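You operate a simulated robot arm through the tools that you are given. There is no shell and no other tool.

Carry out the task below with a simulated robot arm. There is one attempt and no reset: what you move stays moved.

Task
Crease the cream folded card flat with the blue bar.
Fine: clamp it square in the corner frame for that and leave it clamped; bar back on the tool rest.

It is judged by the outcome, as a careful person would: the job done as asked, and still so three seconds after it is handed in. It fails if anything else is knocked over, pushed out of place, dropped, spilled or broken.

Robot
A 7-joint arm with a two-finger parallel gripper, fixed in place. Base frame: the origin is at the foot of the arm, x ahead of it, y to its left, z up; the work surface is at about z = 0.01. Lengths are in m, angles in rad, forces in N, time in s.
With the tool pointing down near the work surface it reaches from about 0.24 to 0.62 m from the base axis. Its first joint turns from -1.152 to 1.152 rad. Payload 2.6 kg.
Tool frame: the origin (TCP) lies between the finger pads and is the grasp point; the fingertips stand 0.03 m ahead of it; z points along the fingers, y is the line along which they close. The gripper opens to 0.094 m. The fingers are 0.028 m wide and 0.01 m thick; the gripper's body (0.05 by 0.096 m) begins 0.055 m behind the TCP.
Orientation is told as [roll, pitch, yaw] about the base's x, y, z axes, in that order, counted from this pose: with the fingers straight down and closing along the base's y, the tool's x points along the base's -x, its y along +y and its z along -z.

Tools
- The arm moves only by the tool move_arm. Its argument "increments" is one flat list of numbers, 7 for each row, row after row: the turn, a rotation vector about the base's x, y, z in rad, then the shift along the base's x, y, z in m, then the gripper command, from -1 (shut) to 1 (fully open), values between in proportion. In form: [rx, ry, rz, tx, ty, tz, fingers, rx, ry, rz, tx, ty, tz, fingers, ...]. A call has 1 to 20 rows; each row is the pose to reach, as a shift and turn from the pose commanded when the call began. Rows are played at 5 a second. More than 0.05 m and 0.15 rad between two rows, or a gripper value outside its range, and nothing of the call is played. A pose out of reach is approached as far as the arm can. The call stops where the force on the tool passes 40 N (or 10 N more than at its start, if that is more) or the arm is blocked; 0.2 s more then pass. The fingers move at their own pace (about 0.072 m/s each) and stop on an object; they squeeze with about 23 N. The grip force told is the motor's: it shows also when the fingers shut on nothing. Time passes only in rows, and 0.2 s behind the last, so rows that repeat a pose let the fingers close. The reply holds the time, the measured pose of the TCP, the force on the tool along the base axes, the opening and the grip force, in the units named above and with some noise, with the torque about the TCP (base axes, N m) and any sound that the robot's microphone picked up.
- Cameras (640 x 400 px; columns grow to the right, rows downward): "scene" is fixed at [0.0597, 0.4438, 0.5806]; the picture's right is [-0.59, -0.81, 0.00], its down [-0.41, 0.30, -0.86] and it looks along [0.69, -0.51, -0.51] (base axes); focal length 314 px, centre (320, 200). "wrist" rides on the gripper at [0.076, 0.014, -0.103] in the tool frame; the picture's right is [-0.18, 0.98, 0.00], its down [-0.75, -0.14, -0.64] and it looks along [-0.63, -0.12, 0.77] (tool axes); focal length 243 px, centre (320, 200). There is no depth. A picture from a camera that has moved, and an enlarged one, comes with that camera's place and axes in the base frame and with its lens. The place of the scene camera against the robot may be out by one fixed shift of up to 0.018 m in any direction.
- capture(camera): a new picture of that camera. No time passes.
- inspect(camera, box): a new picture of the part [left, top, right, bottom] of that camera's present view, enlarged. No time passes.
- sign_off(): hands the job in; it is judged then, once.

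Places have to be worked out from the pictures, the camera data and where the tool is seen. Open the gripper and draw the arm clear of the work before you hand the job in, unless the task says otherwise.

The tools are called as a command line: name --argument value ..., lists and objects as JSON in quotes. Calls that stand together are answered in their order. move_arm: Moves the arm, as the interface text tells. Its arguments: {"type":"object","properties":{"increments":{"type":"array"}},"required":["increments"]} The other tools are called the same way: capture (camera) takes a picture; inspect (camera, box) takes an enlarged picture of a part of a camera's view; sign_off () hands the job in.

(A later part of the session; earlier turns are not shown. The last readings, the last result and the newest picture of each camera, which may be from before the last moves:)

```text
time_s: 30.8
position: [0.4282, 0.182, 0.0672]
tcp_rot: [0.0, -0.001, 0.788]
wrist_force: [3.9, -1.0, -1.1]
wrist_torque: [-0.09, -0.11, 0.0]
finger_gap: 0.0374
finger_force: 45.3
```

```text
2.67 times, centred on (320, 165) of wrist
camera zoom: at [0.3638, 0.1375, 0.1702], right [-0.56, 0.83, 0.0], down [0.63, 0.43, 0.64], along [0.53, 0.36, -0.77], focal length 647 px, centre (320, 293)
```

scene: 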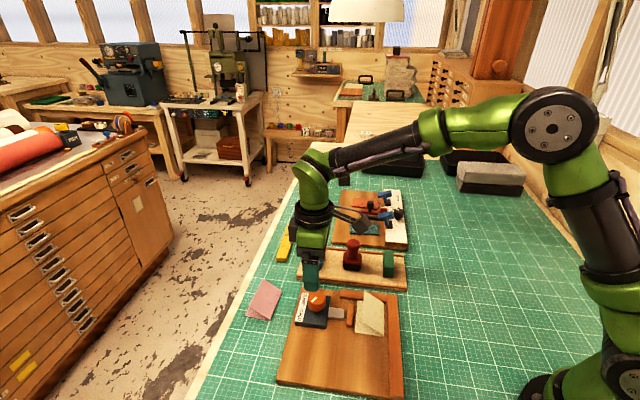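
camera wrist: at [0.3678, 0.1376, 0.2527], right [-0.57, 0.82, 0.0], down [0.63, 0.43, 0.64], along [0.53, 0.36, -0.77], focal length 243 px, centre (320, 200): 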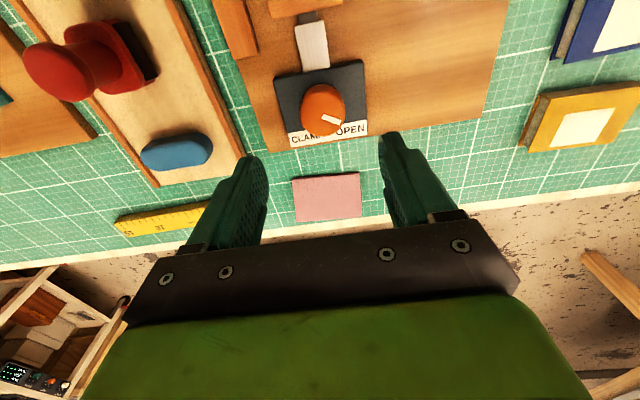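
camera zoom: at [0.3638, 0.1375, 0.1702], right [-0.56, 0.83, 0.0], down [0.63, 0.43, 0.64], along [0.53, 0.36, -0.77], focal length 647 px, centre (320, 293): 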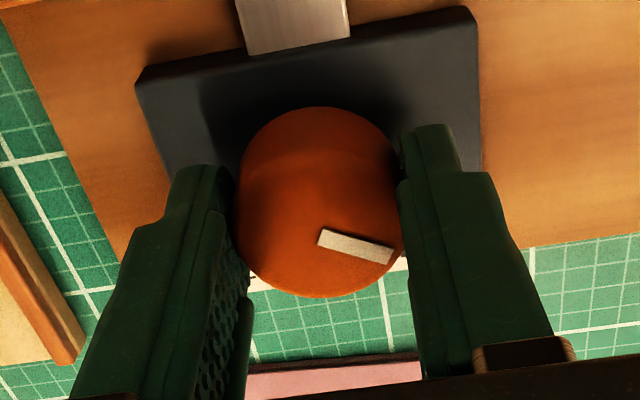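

The knob is gripped at a 37.4 mm gap with little side load. I'm turning it clockwise in small steps, about 0.5 rad first, then checking the pusher.

move_arm --increments '[0, 0, -0.08, 0, 0, 0, -1, 0, 0, -0.16, 0, 0, 0, -1, 0, 0, -0.24, 0, 0, 0, -1, 0, 0, -0.32, 0, 0, 0, -1, 0, 0, -0.4, 0, 0, 0, -1, 0, 0, -0.48, 0, 0, 0, -1]'

capture --camera "wrist"

inspect --camera "scene" --box '[290, 275, 410, 355]'

```text
time_s: 32.2
position: [0.4284, 0.1815, 0.0675]
tcp_rot: [-0.001, -0.001, 0.302]
wrist_force: [-5.4, -10.9, 18.7]
wrist_torque: [-0.46, -0.15, 0.01]
finger_gap: 0.037
finger_force: 44.6
```

```text
taken
camera wrist: at [0.3508, 0.1722, 0.1701], right [-0.12, 0.99, 0.0], down [0.76, 0.09, 0.64], along [0.64, 0.07, -0.77], focal length 243 px, centre (320, 200)
```

wrist: 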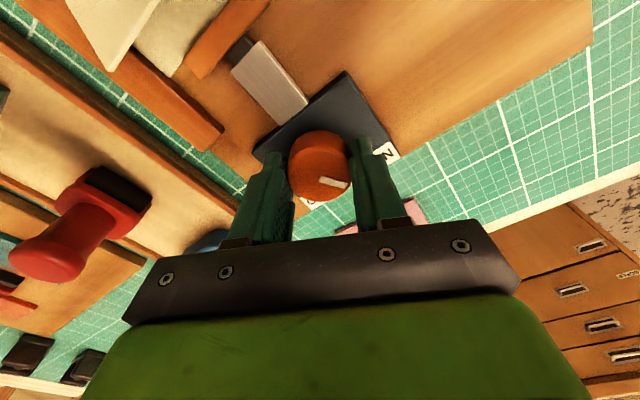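

```text
5.00 times, centred on (350, 315) of scene
camera zoom: at [0.0596, 0.4438, 0.5806], right [-0.59, -0.81, 0.0], down [-0.41, 0.3, -0.86], along [0.69, -0.51, -0.51], focal length 1567 px, centre (170, -375)
```

zoom: 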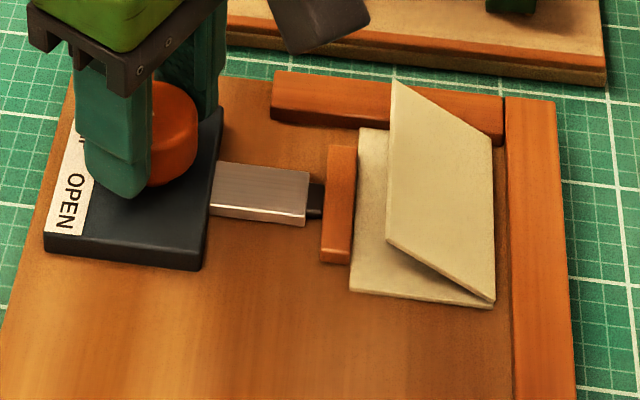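

The pusher has advanced to just short of the card, but 19 N of upward and 12 N of sideways load has built up in the grip. I'll ease the tool slightly with those forces before turning further.

move_arm --increments '[0, 0, 0, -0.0003, -0.0005, 0.0005, -1, 0, 0, 0, -0.0003, -0.0005, 0.0005, -1]'

```text
time_s: 32.8
position: [0.4287, 0.1807, 0.0675]
tcp_rot: [-0.001, -0.002, 0.306]
wrist_force: [0.4, -7.0, 12.8]
wrist_torque: [-0.2, 0.44, 0.02]
finger_gap: 0.037
finger_force: 45.5
```

The load is easing. I'm continuing the turn another 0.24 rad while relieving the remainder.

move_arm --increments '[0, 0, 0, 0, -0.0004, 0.001, -1, 0, 0, -0.06, 0, -0.0004, 0.001, -1, 0, 0, -0.12, 0, -0.0004, 0.001, -1, 0, 0, -0.18, 0, -0.0004, 0.001, -1, 0, 0, -0.24, 0, -0.0004, 0.001, -1, 0, 0, -0.24, 0, -0.0004, 0.001, -1]'

inspect --camera "scene" --box '[290, 275, 410, 355]'

inspect --camera "wrist" --box '[200, 90, 440, 240]'

```text
time_s: 34.2
position: [0.4287, 0.181, 0.0678]
tcp_rot: [0.0, -0.002, 0.068]
wrist_force: [21.6, 7.1, -26.7]
wrist_torque: [-0.02, -0.61, -0.02]
finger_gap: 0.0373
finger_force: 44.9
```

```text
5.00 times, centred on (350, 315) of scene
camera zoom: at [0.0598, 0.4439, 0.5805], right [-0.59, -0.81, 0.0], down [-0.41, 0.3, -0.86], along [0.69, -0.51, -0.51], focal length 1567 px, centre (170, -375)
```

zoom: 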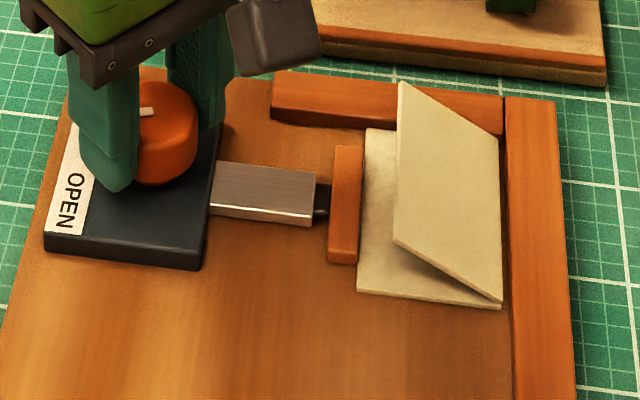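

```text
2.67 times, centred on (320, 165) of wrist
camera zoom: at [0.3507, 0.1903, 0.1701], right [0.12, 0.99, 0.0], down [0.76, -0.09, 0.64], along [0.64, -0.08, -0.77], focal length 647 px, centre (320, 293)
```

zoom: 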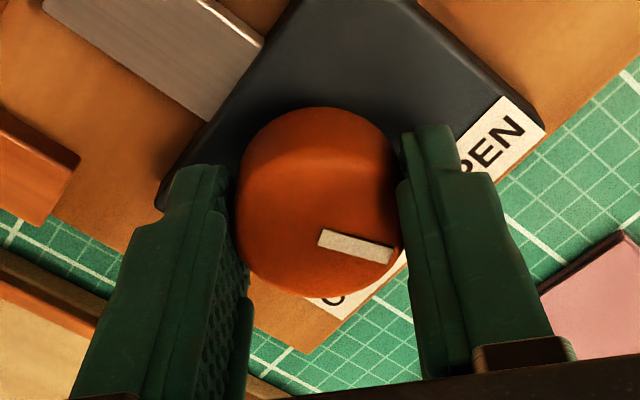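

The pusher is now moving the card toward the rail, but the grip load has swung to about 35 N. I'll release the knob, let the tool settle, and check that the knob holds its angle before re-gripping.

move_arm --increments '[0, 0, 0, 0, 0, 0, 0.06, 0, 0, 0, 0, 0, 0, 0.06]'

inspect --camera "wrist" --box '[200, 90, 440, 240]'

inspect --camera "scene" --box '[290, 275, 410, 355]'

```text
time_s: 34.8
position: [0.429, 0.1812, 0.0681]
tcp_rot: [-0.001, 0.0, 0.064]
wrist_force: [-0.6, 0.3, 0.0]
wrist_torque: [0.0, -0.06, -0.04]
finger_gap: 0.0497
finger_force: 0.0
```

```text
2.67 times, centred on (320, 165) of wrist
camera zoom: at [0.3503, 0.1903, 0.1715], right [0.12, 0.99, 0.0], down [0.76, -0.09, 0.64], along [0.64, -0.08, -0.77], focal length 647 px, centre (320, 293)
```

zoom: 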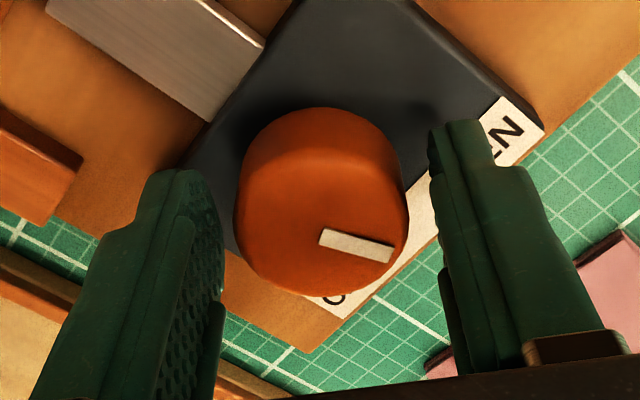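

```text
5.00 times, centred on (350, 315) of scene
camera zoom: at [0.0597, 0.4438, 0.5806], right [-0.59, -0.81, 0.0], down [-0.41, 0.3, -0.86], along [0.69, -0.51, -0.51], focal length 1567 px, centre (170, -375)
```

zoom: 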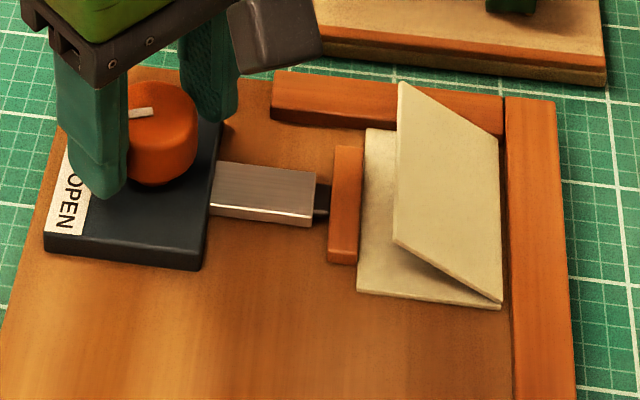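

The knob holds its angle when released, and the tool load has gone to zero. I'm re-centring by 1 mm, gripping again, and turning another 0.2 rad.

move_arm --increments '[0, 0, 0, 0.0003, 0.0008, -0.001, 0.06, 0, 0, 0, 0.0003, 0.0008, -0.001, 0.06, 0, 0, 0, 0.0003, 0.0008, -0.001, -0.3, 0, 0, 0, 0.0003, 0.0008, -0.001, -1, 0, 0, 0, 0.0003, 0.0008, -0.001, -1]'

move_arm --increments '[0, 0, -0.05, 0, 0, 0, -1, 0, 0, -0.1, 0, 0, 0, -1, 0, 0, -0.1, 0, 0, 0, -1]'

move_arm --increments '[0, 0, -0.05, 0, 0, 0, -1, 0, 0, -0.1, 0, 0, 0, -1, 0, 0, -0.1, 0, 0, 0, -1]'

inspect --camera "scene" --box '[290, 275, 410, 355]'

```text
time_s: 36.0
position: [0.4293, 0.181, 0.0676]
tcp_rot: [-0.003, -0.002, 0.065]
wrist_force: [-0.6, -5.3, 0.7]
wrist_torque: [-0.16, 0.15, 0.0]
finger_gap: 0.0373
finger_force: 45.3
```

```text
time_s: 36.8
position: [0.4291, 0.1817, 0.0674]
tcp_rot: [0.0, 0.002, -0.038]
wrist_force: [0.4, -7.2, 4.8]
wrist_torque: [-0.09, 0.34, 0.01]
finger_gap: 0.0372
finger_force: 45.0
```

```text
time_s: 37.6
position: [0.4284, 0.1831, 0.0677]
tcp_rot: [0.001, 0.0, -0.138]
wrist_force: [-5.8, -10.6, 11.3]
wrist_torque: [-0.48, 0.01, -0.02]
finger_gap: 0.0373
finger_force: 44.9
```

```text
5.00 times, centred on (350, 315) of scene
camera zoom: at [0.0596, 0.4438, 0.5806], right [-0.59, -0.81, 0.0], down [-0.41, 0.3, -0.86], along [0.69, -0.51, -0.51], focal length 1567 px, centre (170, -375)
```

zoom: 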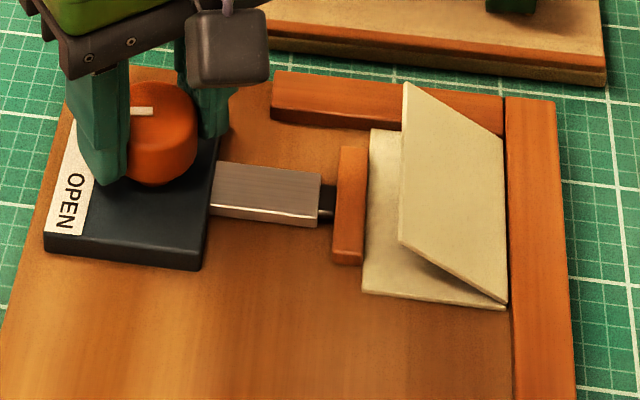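

The card is nearly touching the long rail and the turning torque is still very low. I'm continuing in 0.1 rad steps and watching for resistance.

move_arm --increments '[0, 0, -0.05, -0.0002, -0.0004, 0.0005, -1, 0, 0, -0.1, -0.0002, -0.0004, 0.0005, -1, 0, 0, -0.1, -0.0002, -0.0004, 0.0005, -1]'

inspect --camera "scene" --box '[290, 275, 410, 355]'

```text
time_s: 38.4
position: [0.4283, 0.1826, 0.0672]
tcp_rot: [0.001, -0.003, -0.236]
wrist_force: [9.5, -3.5, -5.0]
wrist_torque: [0.27, 0.2, -0.02]
finger_gap: 0.0371
finger_force: 44.7
```

```text
5.00 times, centred on (350, 315) of scene
camera zoom: at [0.0597, 0.4438, 0.5806], right [-0.59, -0.81, 0.0], down [-0.41, 0.3, -0.86], along [0.69, -0.51, -0.51], focal length 1567 px, centre (170, -375)
```

zoom: 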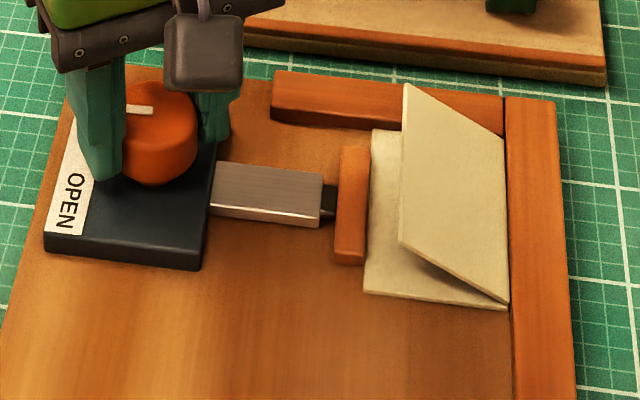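

The card now looks seated against the long rail. The mark is about midway between the labels, so I keep turning toward CLAMP in small steps.

move_arm --increments '[0, 0, -0.05, 0.0003, 0, -0.0002, -1, 0, 0, -0.1, 0.0003, 0, -0.0002, -1, 0, 0, -0.1, 0.0003, 0, -0.0002, -1]'

move_arm --increments '[0, 0, -0.05, 0, 0, 0, -1, 0, 0, -0.1, 0, 0, 0, -1, 0, 0, -0.1, 0, 0, 0, -1]'

inspect --camera "scene" --box '[290, 275, 410, 355]'

inspect --camera "wrist" --box '[160, 0, 480, 220]'

```text
time_s: 39.2
position: [0.4291, 0.1816, 0.0666]
tcp_rot: [0.001, 0.0, -0.336]
wrist_force: [8.8, -3.7, -3.4]
wrist_torque: [-0.35, -0.57, -0.04]
finger_gap: 0.0373
finger_force: 44.8
```

```text
time_s: 40.0
position: [0.4284, 0.1797, 0.0661]
tcp_rot: [0.0, 0.001, -0.437]
wrist_force: [10.6, -2.4, -6.5]
wrist_torque: [-0.36, -0.76, -0.01]
finger_gap: 0.0371
finger_force: 45.2
```

```text
5.00 times, centred on (350, 315) of scene
camera zoom: at [0.0597, 0.4439, 0.5806], right [-0.59, -0.81, 0.0], down [-0.41, 0.3, -0.86], along [0.69, -0.51, -0.51], focal length 1567 px, centre (170, -375)
```

zoom: 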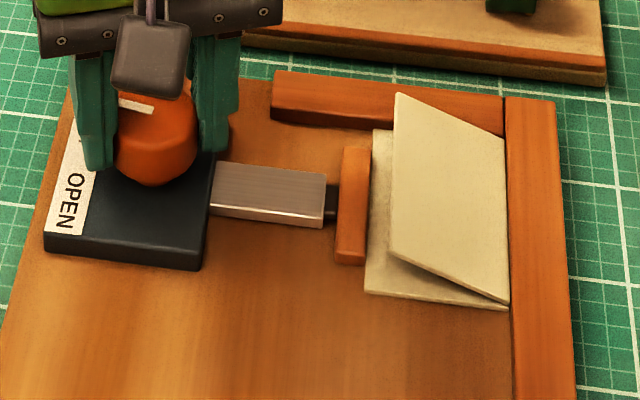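

```text
1.82 times, centred on (320, 110) of wrist
camera zoom: at [0.3647, 0.2262, 0.1702], right [0.58, 0.81, 0.0], down [0.62, -0.45, 0.64], along [0.52, -0.37, -0.77], focal length 441 px, centre (320, 364)
```

zoom: 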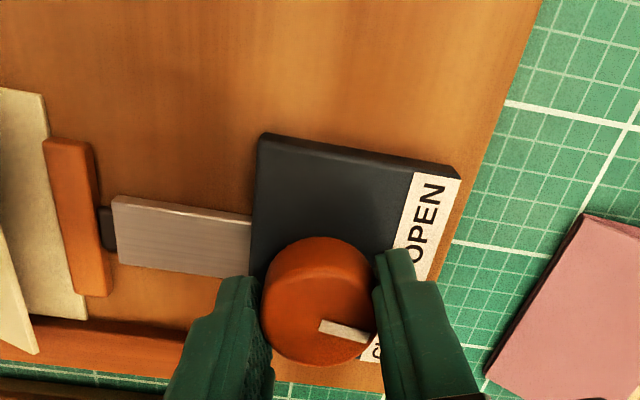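

The pusher now bears on the card's edge and the mark is close to CLAMP. I'm continuing in small steps to find the stop or the label alignment.

move_arm --increments '[0, 0, -0.05, 0.0003, -0.0001, -0.0003, -1, 0, 0, -0.1, 0.0003, -0.0001, -0.0003, -1, 0, 0, -0.1, 0.0003, -0.0001, -0.0003, -1]'

inspect --camera "scene" --box '[290, 275, 410, 355]'

inspect --camera "wrist" --box '[160, 0, 480, 220]'

```text
time_s: 40.8
position: [0.429, 0.1806, 0.0673]
tcp_rot: [0.0, 0.001, -0.537]
wrist_force: [3.9, -1.9, 1.1]
wrist_torque: [-0.56, -0.72, 0.01]
finger_gap: 0.0374
finger_force: 44.7
```

```text
5.00 times, centred on (350, 315) of scene
camera zoom: at [0.0596, 0.4438, 0.5806], right [-0.59, -0.81, 0.0], down [-0.41, 0.3, -0.86], along [0.69, -0.51, -0.51], focal length 1567 px, centre (170, -375)
```

zoom: 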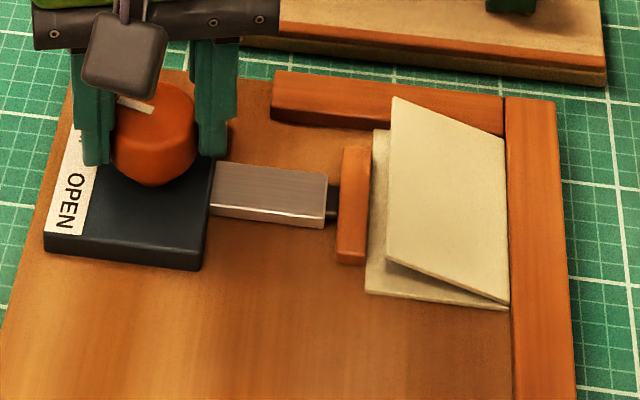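

```text
1.82 times, centred on (320, 110) of wrist
camera zoom: at [0.3696, 0.2322, 0.1702], right [0.66, 0.75, 0.0], down [0.58, -0.51, 0.64], along [0.48, -0.42, -0.77], focal length 441 px, centre (320, 364)
```

zoom: 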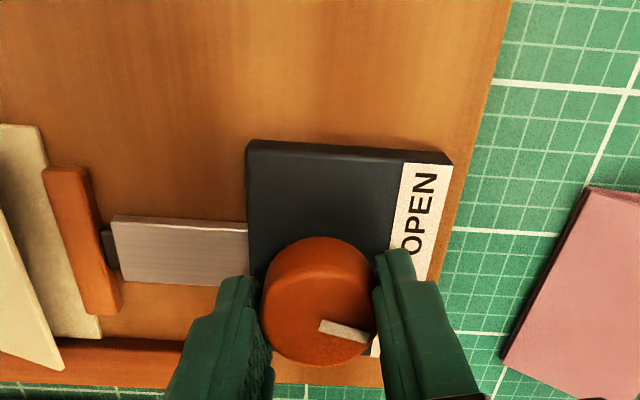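

The torque is still low and the pusher is still creeping in. I'm turning on, another 0.2 rad in two stages.

move_arm --increments '[0, 0, -0.05, 0, 0, 0, -1, 0, 0, -0.1, 0, 0, 0, -1, 0, 0, -0.1, 0, 0, 0, -1]'

move_arm --increments '[0, 0, -0.05, 0, 0, 0, -1, 0, 0, -0.1, 0, 0, 0, -1, 0, 0, -0.1, 0, 0, 0, -1]'

inspect --camera "scene" --box '[290, 275, 410, 355]'

inspect --camera "wrist" --box '[160, 0, 480, 220]'

```text
time_s: 41.6
position: [0.4283, 0.1804, 0.0674]
tcp_rot: [0.001, 0.001, -0.637]
wrist_force: [5.2, -3.1, 7.3]
wrist_torque: [0.42, 0.44, 0.03]
finger_gap: 0.0372
finger_force: 44.7
```

```text
time_s: 42.4
position: [0.4279, 0.1806, 0.0668]
tcp_rot: [0.0, 0.001, -0.736]
wrist_force: [1.3, -4.3, 11.0]
wrist_torque: [-0.1, -0.25, 0.0]
finger_gap: 0.0372
finger_force: 45.1
```

```text
5.00 times, centred on (350, 315) of scene
camera zoom: at [0.0596, 0.4438, 0.5806], right [-0.59, -0.81, 0.0], down [-0.41, 0.3, -0.86], along [0.69, -0.51, -0.51], focal length 1567 px, centre (170, -375)
```

zoom: 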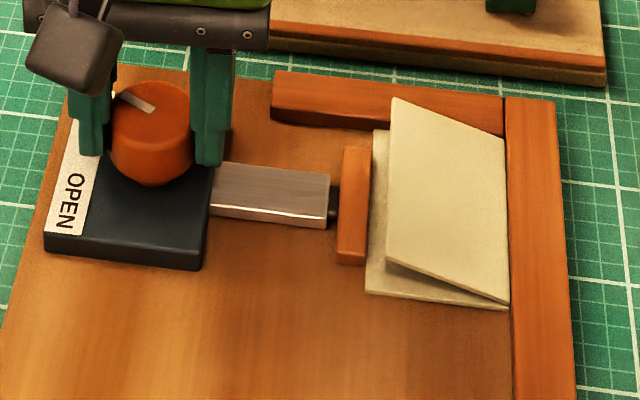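

```text
1.82 times, centred on (320, 110) of wrist
camera zoom: at [0.3808, 0.2428, 0.1701], right [0.8, 0.61, 0.0], down [0.46, -0.61, 0.64], along [0.39, -0.51, -0.77], focal length 441 px, centre (320, 364)
```

zoom: 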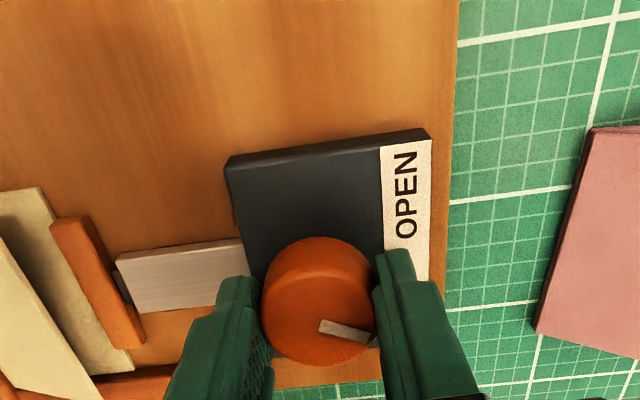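

The slide is now compressing the short black plunger behind the pusher while the pusher stays still, so the clamp is engaging. The mark is nearly at CLAMP, and I'm turning further in small steps to reach the end.

move_arm --increments '[0, 0, -0.05, 0, -0.0002, 0.0003, -1, 0, 0, -0.1, 0, -0.0002, 0.0003, -1, 0, 0, -0.1, 0, -0.0002, 0.0003, -1]'

move_arm --increments '[0, 0, -0.05, 0, 0, 0, -1, 0, 0, -0.1, 0, 0, 0, -1, 0, 0, -0.1, 0, 0, 0, -1]'

inspect --camera "scene" --box '[290, 275, 410, 355]'

inspect --camera "wrist" --box '[160, 0, 480, 220]'

```text
time_s: 43.2
position: [0.4279, 0.1812, 0.0676]
tcp_rot: [0.0, -0.001, -0.836]
wrist_force: [0.6, -3.9, 11.1]
wrist_torque: [-0.5, -0.18, -0.02]
finger_gap: 0.0371
finger_force: 44.7
```

```text
time_s: 44.0
position: [0.4281, 0.1813, 0.0668]
tcp_rot: [0.002, 0.0, -0.936]
wrist_force: [-5.1, -2.4, 13.9]
wrist_torque: [-0.55, -0.16, -0.01]
finger_gap: 0.0372
finger_force: 44.6
```

```text
5.00 times, centred on (350, 315) of scene
camera zoom: at [0.0596, 0.4438, 0.5806], right [-0.59, -0.81, 0.0], down [-0.41, 0.3, -0.86], along [0.69, -0.51, -0.51], focal length 1567 px, centre (170, -375)
```

zoom: 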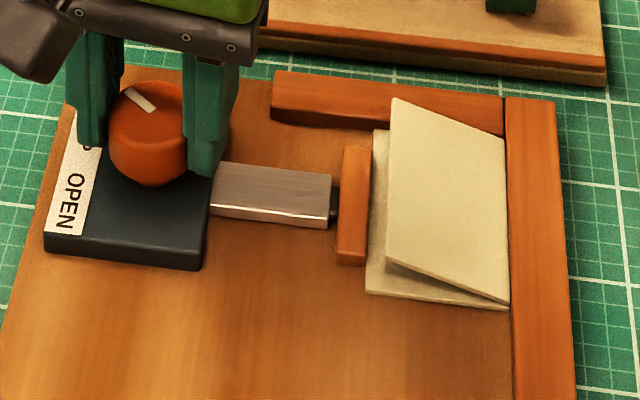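

```text
1.82 times, centred on (320, 110) of wrist
camera zoom: at [0.3942, 0.2509, 0.1702], right [0.9, 0.43, 0.0], down [0.33, -0.69, 0.64], along [0.28, -0.58, -0.77], focal length 441 px, centre (320, 364)
```

zoom: 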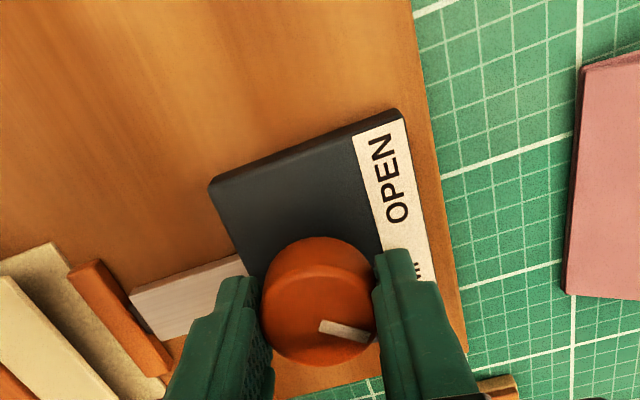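

The mark now points at CLAMP. I'm making one more small test to see if there's an end stop close by, easing off the vertical load at the same time.

move_arm --increments '[0, 0, -0.05, -0.0002, -0.0001, 0.0006, -1, 0, 0, -0.1, -0.0002, -0.0001, 0.0006, -1, 0, 0, -0.1, -0.0002, -0.0001, 0.0006, -1]'

inspect --camera "wrist" --box '[160, 0, 480, 220]'

inspect --camera "scene" --box '[290, 275, 410, 355]'

```text
time_s: 44.8
position: [0.4286, 0.1811, 0.0677]
tcp_rot: [0.0, 0.0, -1.034]
wrist_force: [5.5, 1.0, -4.7]
wrist_torque: [0.73, -0.02, -0.02]
finger_gap: 0.0372
finger_force: 44.7
```

```text
1.82 times, centred on (320, 110) of wrist
camera zoom: at [0.4012, 0.2539, 0.1702], right [0.94, 0.34, 0.0], down [0.26, -0.72, 0.64], along [0.22, -0.6, -0.77], focal length 441 px, centre (320, 364)
```

zoom: 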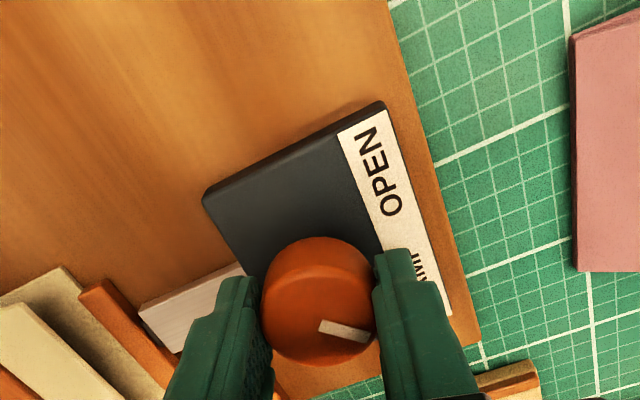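

```text
5.00 times, centred on (350, 315) of scene
camera zoom: at [0.0597, 0.4438, 0.5806], right [-0.59, -0.81, 0.0], down [-0.41, 0.3, -0.86], along [0.69, -0.51, -0.51], focal length 1567 px, centre (170, -375)
```

zoom: 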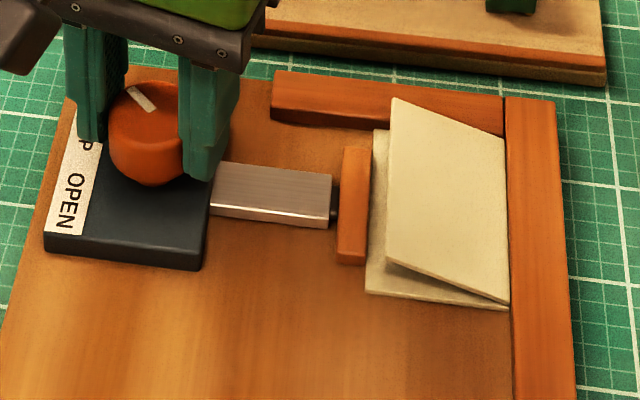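

The knob is turning freely with the grip, and the slide is almost at the end of its travel. One last small step should show whether a stop is there.

move_arm --increments '[0, 0, -0.05, 0, 0, -0.0002, -1, 0, 0, -0.1, 0, 0, -0.0002, -1, 0, 0, -0.1, 0, 0, -0.0002, -1]'

inspect --camera "wrist" --box '[272, 120, 372, 200]'

inspect --camera "scene" --box '[290, 275, 410, 355]'

```text
time_s: 45.6
position: [0.4279, 0.1804, 0.0666]
tcp_rot: [0.001, -0.001, -1.134]
wrist_force: [9.7, 4.6, -11.4]
wrist_torque: [0.31, -0.27, -0.01]
finger_gap: 0.0371
finger_force: 45.1
```

```text
5.00 times, centred on (322, 160) of wrist
camera zoom: at [0.4085, 0.2562, 0.1701], right [0.97, 0.25, 0.0], down [0.19, -0.74, 0.64], along [0.16, -0.62, -0.77], focal length 1213 px, centre (310, 400)
```

zoom: 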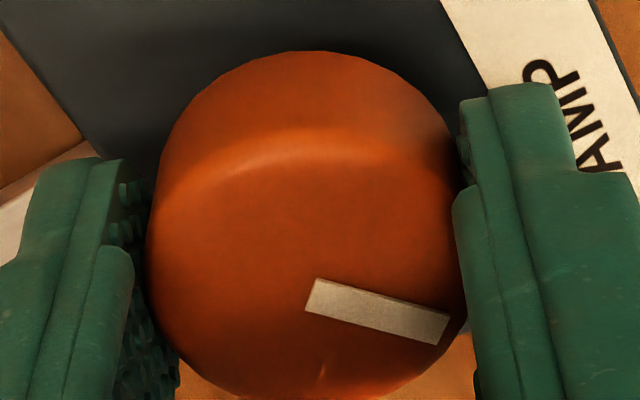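

```text
5.00 times, centred on (350, 315) of scene
camera zoom: at [0.0597, 0.4439, 0.5806], right [-0.59, -0.81, 0.0], down [-0.41, 0.3, -0.86], along [0.69, -0.51, -0.51], focal length 1567 px, centre (170, -375)
```

zoom: 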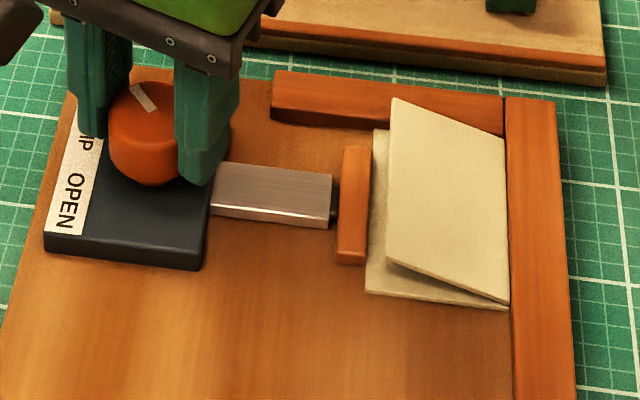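

The knob still turns with no slip and no stop. Re-measuring the initial mark, about 60° off the slide axis, the symmetric CLAMP position should be roughly 0.15 rad further. I'm turning that much, watching the torque.

move_arm --increments '[0, 0, -0.05, 0.0003, 0.0002, -0.0005, -1, 0, 0, -0.1, 0.0003, 0.0002, -0.0005, -1, 0, 0, -0.1, 0.0003, 0.0002, -0.0005, -1]'

inspect --camera "wrist" --box '[272, 120, 372, 200]'

inspect --camera "scene" --box '[290, 275, 410, 355]'

```text
time_s: 46.4
position: [0.4284, 0.1817, 0.0663]
tcp_rot: [-0.002, 0.001, -1.234]
wrist_force: [0.8, 0.5, 0.3]
wrist_torque: [-0.61, -0.22, 0.02]
finger_gap: 0.0373
finger_force: 45.0
```

```text
5.00 times, centred on (322, 160) of wrist
camera zoom: at [0.4164, 0.2578, 0.1702], right [0.99, 0.15, 0.0], down [0.11, -0.76, 0.64], along [0.09, -0.64, -0.77], focal length 1213 px, centre (310, 400)
```

zoom: 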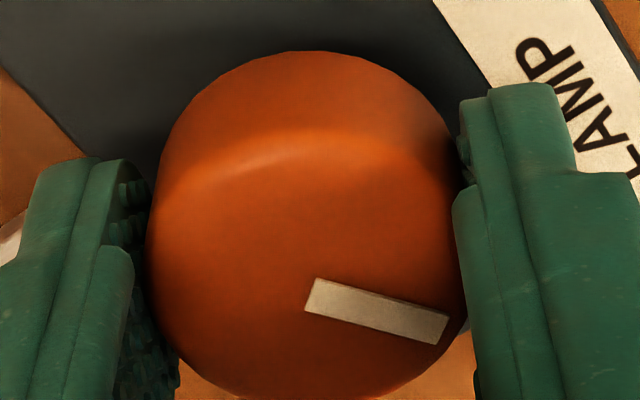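

```text
5.00 times, centred on (350, 315) of scene
camera zoom: at [0.0597, 0.4438, 0.5806], right [-0.59, -0.81, 0.0], down [-0.41, 0.3, -0.86], along [0.69, -0.51, -0.51], focal length 1567 px, centre (170, -375)
```

zoom: 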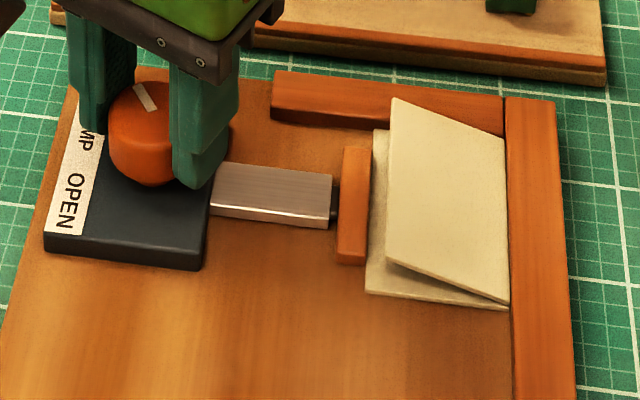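

No resistance yet and the load is nil. I'm making one more 0.08 rad step, then I'll stop there since the slide has already bottomed out.

move_arm --increments '[0, 0, -0.04, 0, 0, 0, -1, 0, 0, -0.08, 0, 0, 0, -1, 0, 0, -0.08, 0, 0, 0, -1]'

inspect --camera "wrist" --box '[272, 120, 372, 200]'

inspect --camera "scene" --box '[300, 280, 364, 325]'

```text
time_s: 47.2
position: [0.429, 0.1815, 0.0666]
tcp_rot: [0.0, 0.0, -1.316]
wrist_force: [-0.8, -1.0, 1.8]
wrist_torque: [0.01, 0.18, -0.01]
finger_gap: 0.0373
finger_force: 45.1
```

```text
5.00 times, centred on (322, 160) of wrist
camera zoom: at [0.4225, 0.2584, 0.1702], right [1.0, 0.07, 0.0], down [0.05, -0.77, 0.64], along [0.04, -0.64, -0.77], focal length 1213 px, centre (310, 400)
```

zoom: 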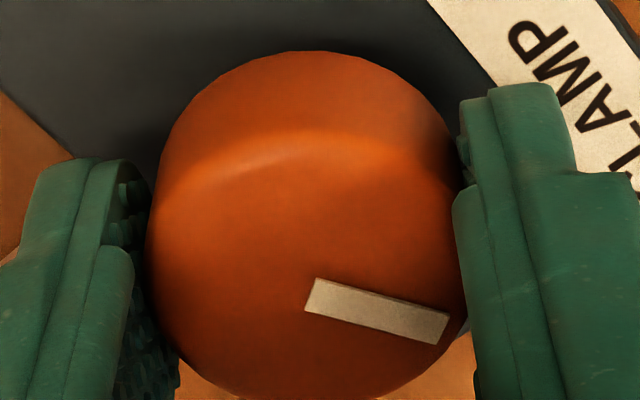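

```text
8.89 times, centred on (332, 302) of scene
camera zoom: at [0.0597, 0.4438, 0.5806], right [-0.59, -0.81, 0.0], down [-0.41, 0.3, -0.86], along [0.69, -0.51, -0.51], focal length 2786 px, centre (213, -711)
```

zoom: 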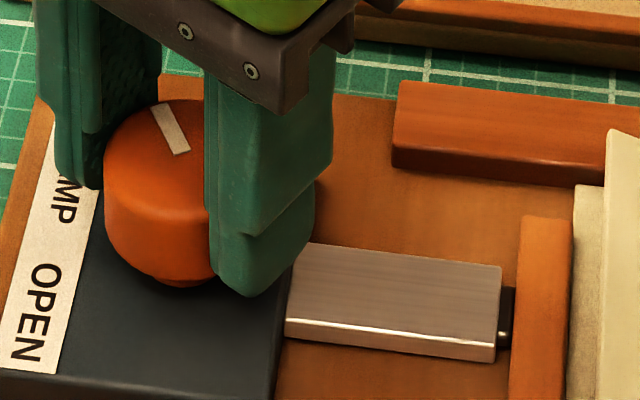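

I've turned the knob 120° in total, and the mark is now symmetric to OPEN, on the CLAMP side. I'm releasing it, lifting straight up, and checking that knob and pusher hold.

move_arm --increments '[0, 0, 0, 0, 0, 0, 0.3, 0, 0, 0, 0, 0, 0, 0.3, 0, 0, 0, 0, 0, 0, 0.3, 0, 0, 0, 0, 0, 0.04, 0.3, 0, 0, 0, 0, 0, 0.085, 0.3, 0, 0, 0, 0, 0, 0.125, 0.3, 0, 0, 0, 0, 0, 0.125, 0.3]'

capture --camera "wrist"

inspect --camera "scene" --box '[290, 275, 410, 355]'

```text
time_s: 48.8
position: [0.429, 0.1822, 0.1923]
tcp_rot: [0.0, 0.0, -1.314]
wrist_force: [0.8, -0.7, -0.4]
wrist_torque: [-0.01, -0.01, 0.02]
finger_gap: 0.0611
finger_force: 0.1
```

```text
taken
camera wrist: at [0.4223, 0.2592, 0.295], right [1.0, 0.07, 0.0], down [0.05, -0.76, 0.64], along [0.05, -0.64, -0.77], focal length 243 px, centre (320, 200)
```

wrist: 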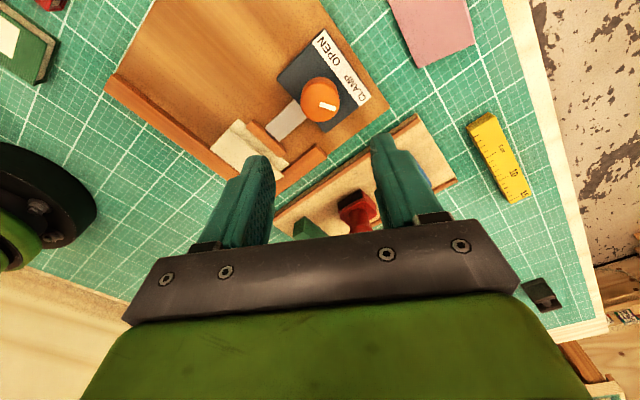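

```text
5.00 times, centred on (350, 315) of scene
camera zoom: at [0.0597, 0.4438, 0.5806], right [-0.59, -0.81, 0.0], down [-0.41, 0.3, -0.86], along [0.69, -0.51, -0.51], focal length 1567 px, centre (170, -375)
```

zoom: 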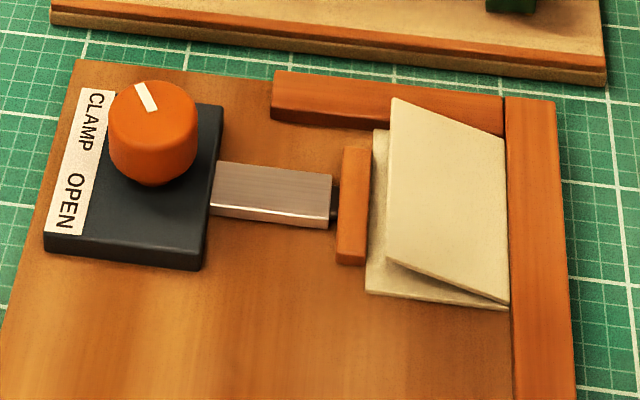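

The knob and pusher hold after release. I'm enlarging the wrist view of the corner to check the card's squareness, and the tool rest to plan the bar pick-up.

inspect --camera "wrist" --box '[190, 90, 350, 200]'

inspect --camera "scene" --box '[355, 285, 411, 340]'

inspect --camera "scene" --box '[295, 235, 415, 295]'

```text
3.64 times, centred on (270, 145) of wrist
camera zoom: at [0.4223, 0.2592, 0.295], right [1.0, 0.07, 0.0], down [0.05, -0.76, 0.64], along [0.05, -0.64, -0.77], focal length 882 px, centre (502, 400)
```

zoom: 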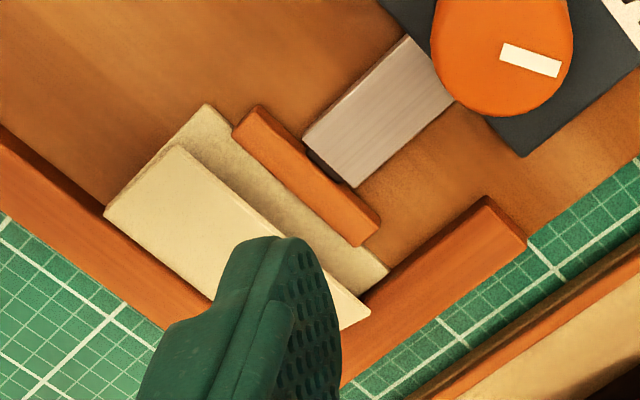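

```text
7.27 times, centred on (383, 312) of scene
camera zoom: at [0.0597, 0.4438, 0.5806], right [-0.59, -0.81, 0.0], down [-0.41, 0.3, -0.86], along [0.69, -0.51, -0.51], focal length 2280 px, centre (-138, -618)
```

zoom: 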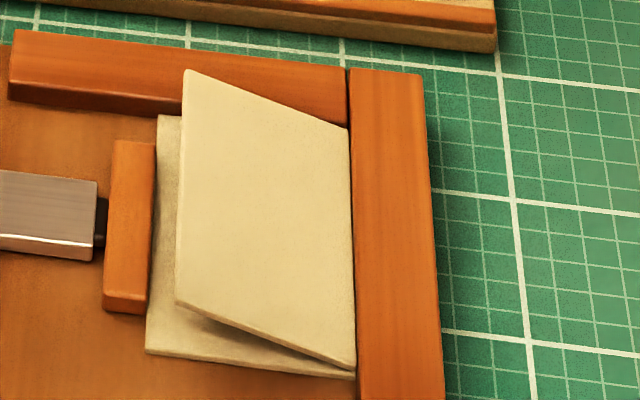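

```text
5.33 times, centred on (355, 265) of scene
camera zoom: at [0.0597, 0.4438, 0.5806], right [-0.59, -0.81, 0.0], down [-0.41, 0.3, -0.86], along [0.69, -0.51, -0.51], focal length 1672 px, centre (133, -147)
```

zoom: 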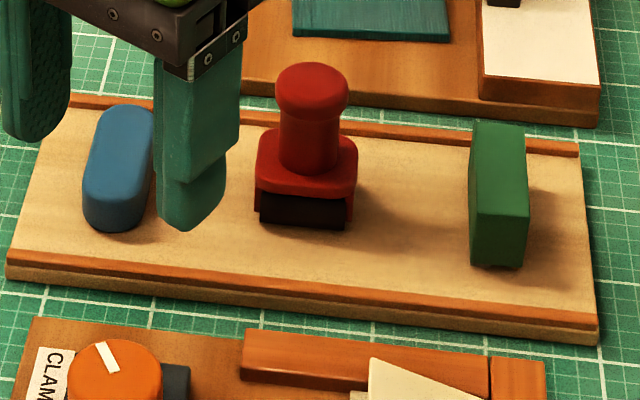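

The card is square, with its fold along the long rail and its end on the short rail, and the pusher holds it. From two views the blue bar's top centre is near (0.5485, 0.087) at z ≈ 0.04, roughly parallel to the fold. I'm moving above it with the fingers closing across its width, to look before gripping.

move_arm --increments '[0, 0, 0.1044, 0.0241, -0.0189, -0.0062, 0.4, 0, 0, 0.2088, 0.0481, -0.0379, -0.0124, 0.4, 0, 0, 0.3132, 0.0722, -0.0568, -0.0186, 0.4, 0, 0, 0.4176, 0.0962, -0.0758, -0.0248, 0.4, 0, 0, 0.522, 0.1203, -0.0947, -0.031, 0.4, 0, 0, 0.522, 0.1203, -0.0947, -0.031, 0.4]'

capture --camera "wrist"

inspect --camera "wrist" --box '[260, 50, 390, 135]'

```text
time_s: 50.2
position: [0.549, 0.0872, 0.1609]
tcp_rot: [0.0, 0.003, -0.793]
wrist_force: [0.2, 0.7, 0.1]
wrist_torque: [0.01, 0.03, 0.0]
finger_gap: 0.0659
finger_force: 0.1
```

```text
taken
camera wrist: at [0.505, 0.1511, 0.2637], right [0.83, 0.56, 0.0], down [0.43, -0.64, 0.64], along [0.36, -0.53, -0.77], focal length 243 px, centre (320, 200)
```

wrist: 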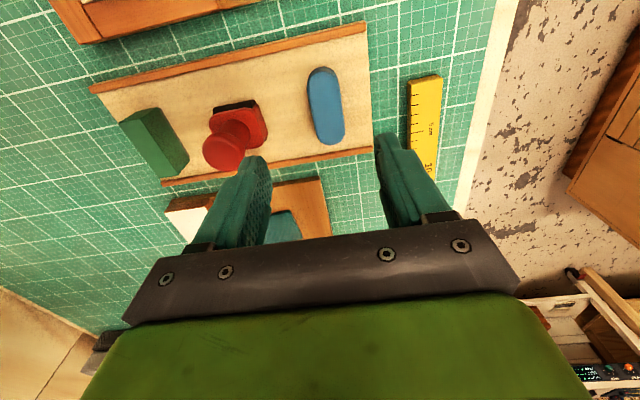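

```text
4.71 times, centred on (325, 92) of wrist
camera zoom: at [0.505, 0.1511, 0.2637], right [0.83, 0.56, 0.0], down [0.43, -0.64, 0.64], along [0.36, -0.53, -0.77], focal length 1142 px, centre (296, 706)
```

zoom: 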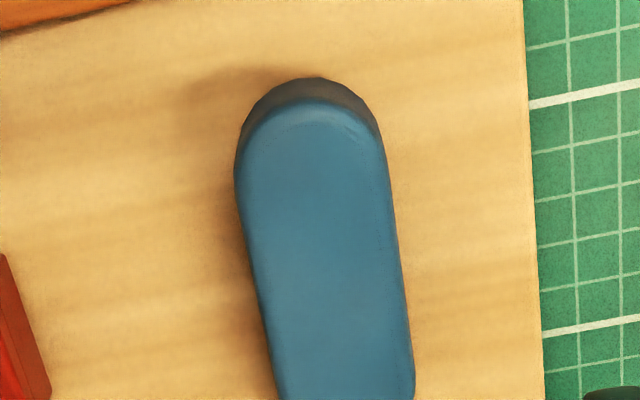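

The bar is clearly visible between the fingers. I'm enlarging the whole bar to measure its centre, width and angle.

inspect --camera "wrist" --box '[255, 50, 399, 160]'

```text
3.64 times, centred on (327, 105) of wrist
camera zoom: at [0.505, 0.1511, 0.2637], right [0.83, 0.56, 0.0], down [0.43, -0.64, 0.64], along [0.36, -0.53, -0.77], focal length 882 px, centre (294, 546)
```

zoom: 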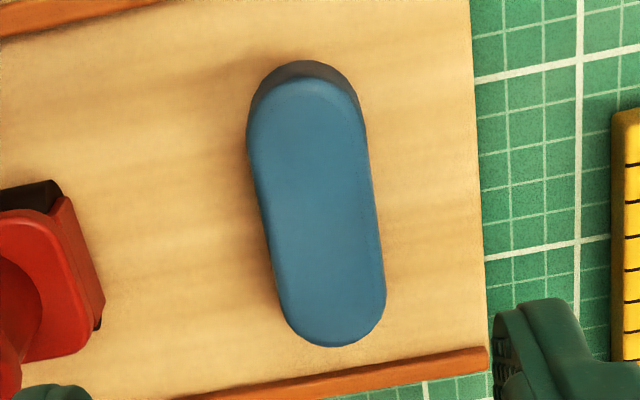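

The bar measures about 71 × 29 mm and 18–19 mm high, centred at about (0.558, 0.085), top at z ≈ 0.029, turned 2–3° from the board. I'm shifting over it, matching its angle, narrowing the fingers to 50 mm, and lowering partway to check centring.

move_arm --increments '[0, 0, -0.022, 0.0047, -0.0008, -0.02, 0.06, 0, 0, -0.044, 0.0094, -0.0017, -0.045, 0.06, 0, 0, -0.044, 0.0094, -0.0017, -0.07, 0.06, 0, 0, -0.044, 0.0094, -0.0017, -0.07, 0.06]'

inspect --camera "wrist" --box '[220, 80, 420, 215]'

inspect --camera "scene" --box '[285, 215, 385, 295]'

```text
time_s: 51.2
position: [0.5582, 0.0847, 0.09]
tcp_rot: [0.0, -0.002, -0.837]
wrist_force: [-0.3, 0.5, -0.5]
wrist_torque: [-0.03, 0.0, 0.0]
finger_gap: 0.0499
finger_force: 0.1
```

```text
2.96 times, centred on (320, 148) of wrist
camera zoom: at [0.5171, 0.1513, 0.1932], right [0.85, 0.52, 0.0], down [0.4, -0.65, 0.64], along [0.33, -0.55, -0.77], focal length 719 px, centre (320, 356)
```

zoom: 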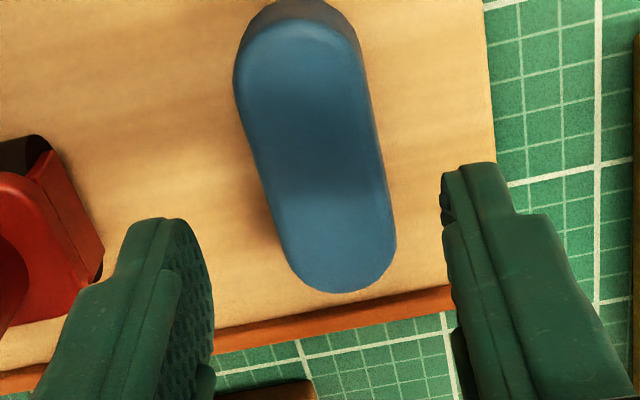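

```text
5.00 times, centred on (335, 255) of scene
camera zoom: at [0.0597, 0.4438, 0.5806], right [-0.59, -0.81, 0.0], down [-0.41, 0.3, -0.86], along [0.69, -0.51, -0.51], focal length 1567 px, centre (245, -75)
```

zoom: 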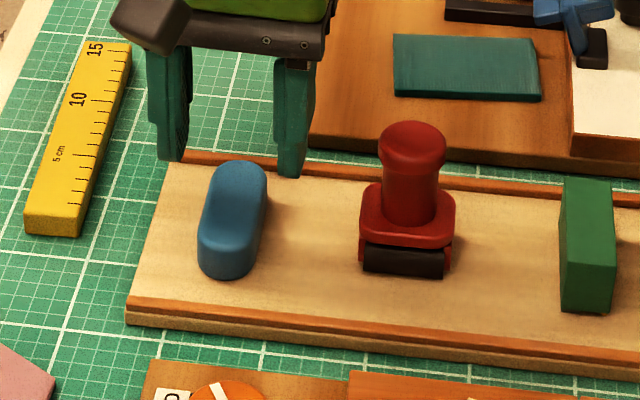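

The recomputed bar centre is (0.5586, 0.0848), within a millimetre of the tool axis. I'm lowering to TCP z ≈ 0.050, which puts the tips about 9 mm above the rest, so they will later clear the rail.

move_arm --increments '[0, 0, -0.01, 0.0005, 0, -0.015, 0.06, 0, 0, -0.01, 0.0005, 0, -0.03, 0.06, 0, 0, -0.01, 0.0005, 0, -0.04, 0.06, 0, 0, -0.01, 0.0005, 0, -0.04, 0.06]'

inspect --camera "wrist" --box '[220, 80, 420, 215]'

inspect --camera "scene" --box '[285, 215, 385, 295]'

```text
time_s: 52.2
position: [0.5578, 0.0845, 0.0509]
tcp_rot: [0.001, -0.001, -0.846]
wrist_force: [0.5, -0.1, -1.0]
wrist_torque: [0.0, 0.01, 0.02]
finger_gap: 0.0499
finger_force: 0.1
```

```text
2.96 times, centred on (320, 148) of wrist
camera zoom: at [0.518, 0.1514, 0.1534], right [0.86, 0.51, 0.0], down [0.39, -0.66, 0.64], along [0.33, -0.55, -0.77], focal length 719 px, centre (320, 356)
```

zoom: 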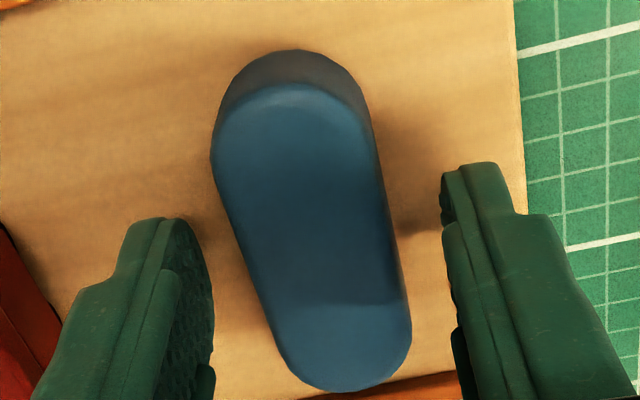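

```text
5.00 times, centred on (335, 255) of scene
camera zoom: at [0.0597, 0.4438, 0.5806], right [-0.59, -0.81, 0.0], down [-0.41, 0.3, -0.86], along [0.69, -0.51, -0.51], focal length 1567 px, centre (245, -75)
```

zoom: 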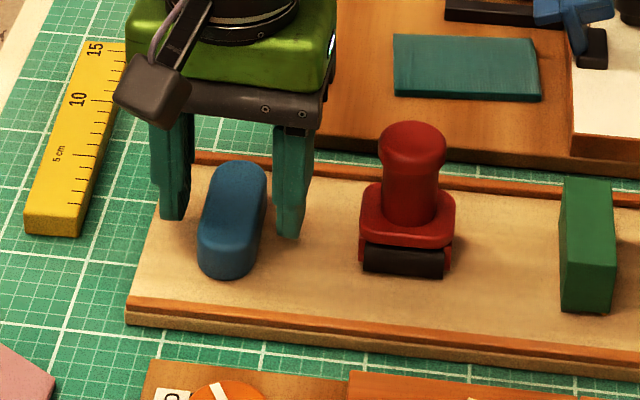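

The bar is well centred between the pads. I'm closing on it.

move_arm --increments '[0, 0, 0, 0, 0, 0, -0.2, 0, 0, 0, 0, 0, 0, -0.5, 0, 0, 0, 0, 0, 0, -1, 0, 0, 0, 0, 0, 0, -1]'

inspect --camera "wrist" --box '[220, 80, 420, 215]'

```text
time_s: 53.2
position: [0.5583, 0.0857, 0.0506]
tcp_rot: [0.0, 0.0, -0.846]
wrist_force: [0.3, 0.3, 0.2]
wrist_torque: [-0.04, -0.01, 0.01]
finger_gap: 0.029
finger_force: 22.9
```

```text
2.96 times, centred on (320, 148) of wrist
camera zoom: at [0.518, 0.1514, 0.1536], right [0.86, 0.51, 0.0], down [0.39, -0.66, 0.64], along [0.33, -0.55, -0.77], focal length 719 px, centre (320, 356)
```

zoom: 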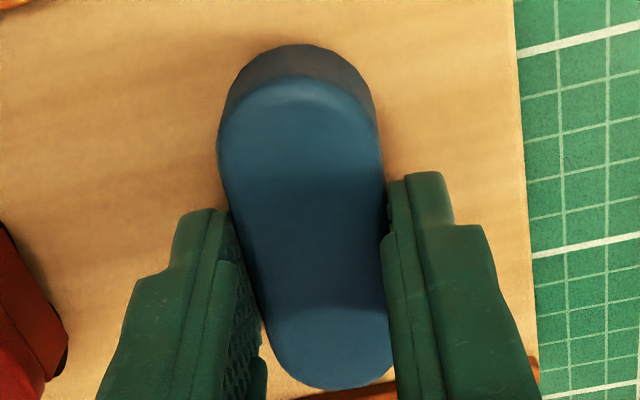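

The bar is gripped at 29 mm with 23 N. I'm lifting it straight up and checking it comes along level.

move_arm --increments '[0, 0, 0, 0, 0, 0.01, -1, 0, 0, 0, 0, 0, 0.03, -1, 0, 0, 0, 0, 0, 0.07, -1, 0, 0, 0, 0, 0, 0.11, -1, 0, 0, 0, 0, 0, 0.11, -1]'

inspect --camera "wrist" --box '[220, 80, 420, 215]'

inspect --camera "scene" --box '[285, 195, 405, 275]'

```text
time_s: 54.4
position: [0.5594, 0.0846, 0.1611]
tcp_rot: [0.001, 0.0, -0.848]
wrist_force: [0.2, 0.4, -0.4]
wrist_torque: [0.0, 0.0, -0.02]
finger_gap: 0.0293
finger_force: 22.8
```

```text
2.96 times, centred on (320, 148) of wrist
camera zoom: at [0.5184, 0.1513, 0.2646], right [0.86, 0.51, 0.0], down [0.39, -0.66, 0.64], along [0.33, -0.55, -0.77], focal length 719 px, centre (320, 356)
```

zoom: 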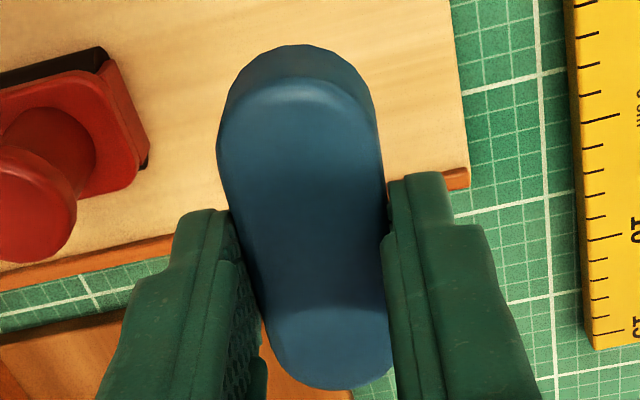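

```text
5.00 times, centred on (345, 235) of scene
camera zoom: at [0.0597, 0.4438, 0.5806], right [-0.59, -0.81, 0.0], down [-0.41, 0.3, -0.86], along [0.69, -0.51, -0.51], focal length 1567 px, centre (195, 25)
```

zoom: 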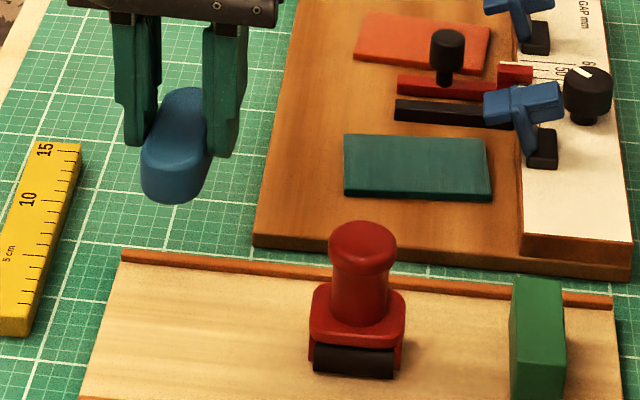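

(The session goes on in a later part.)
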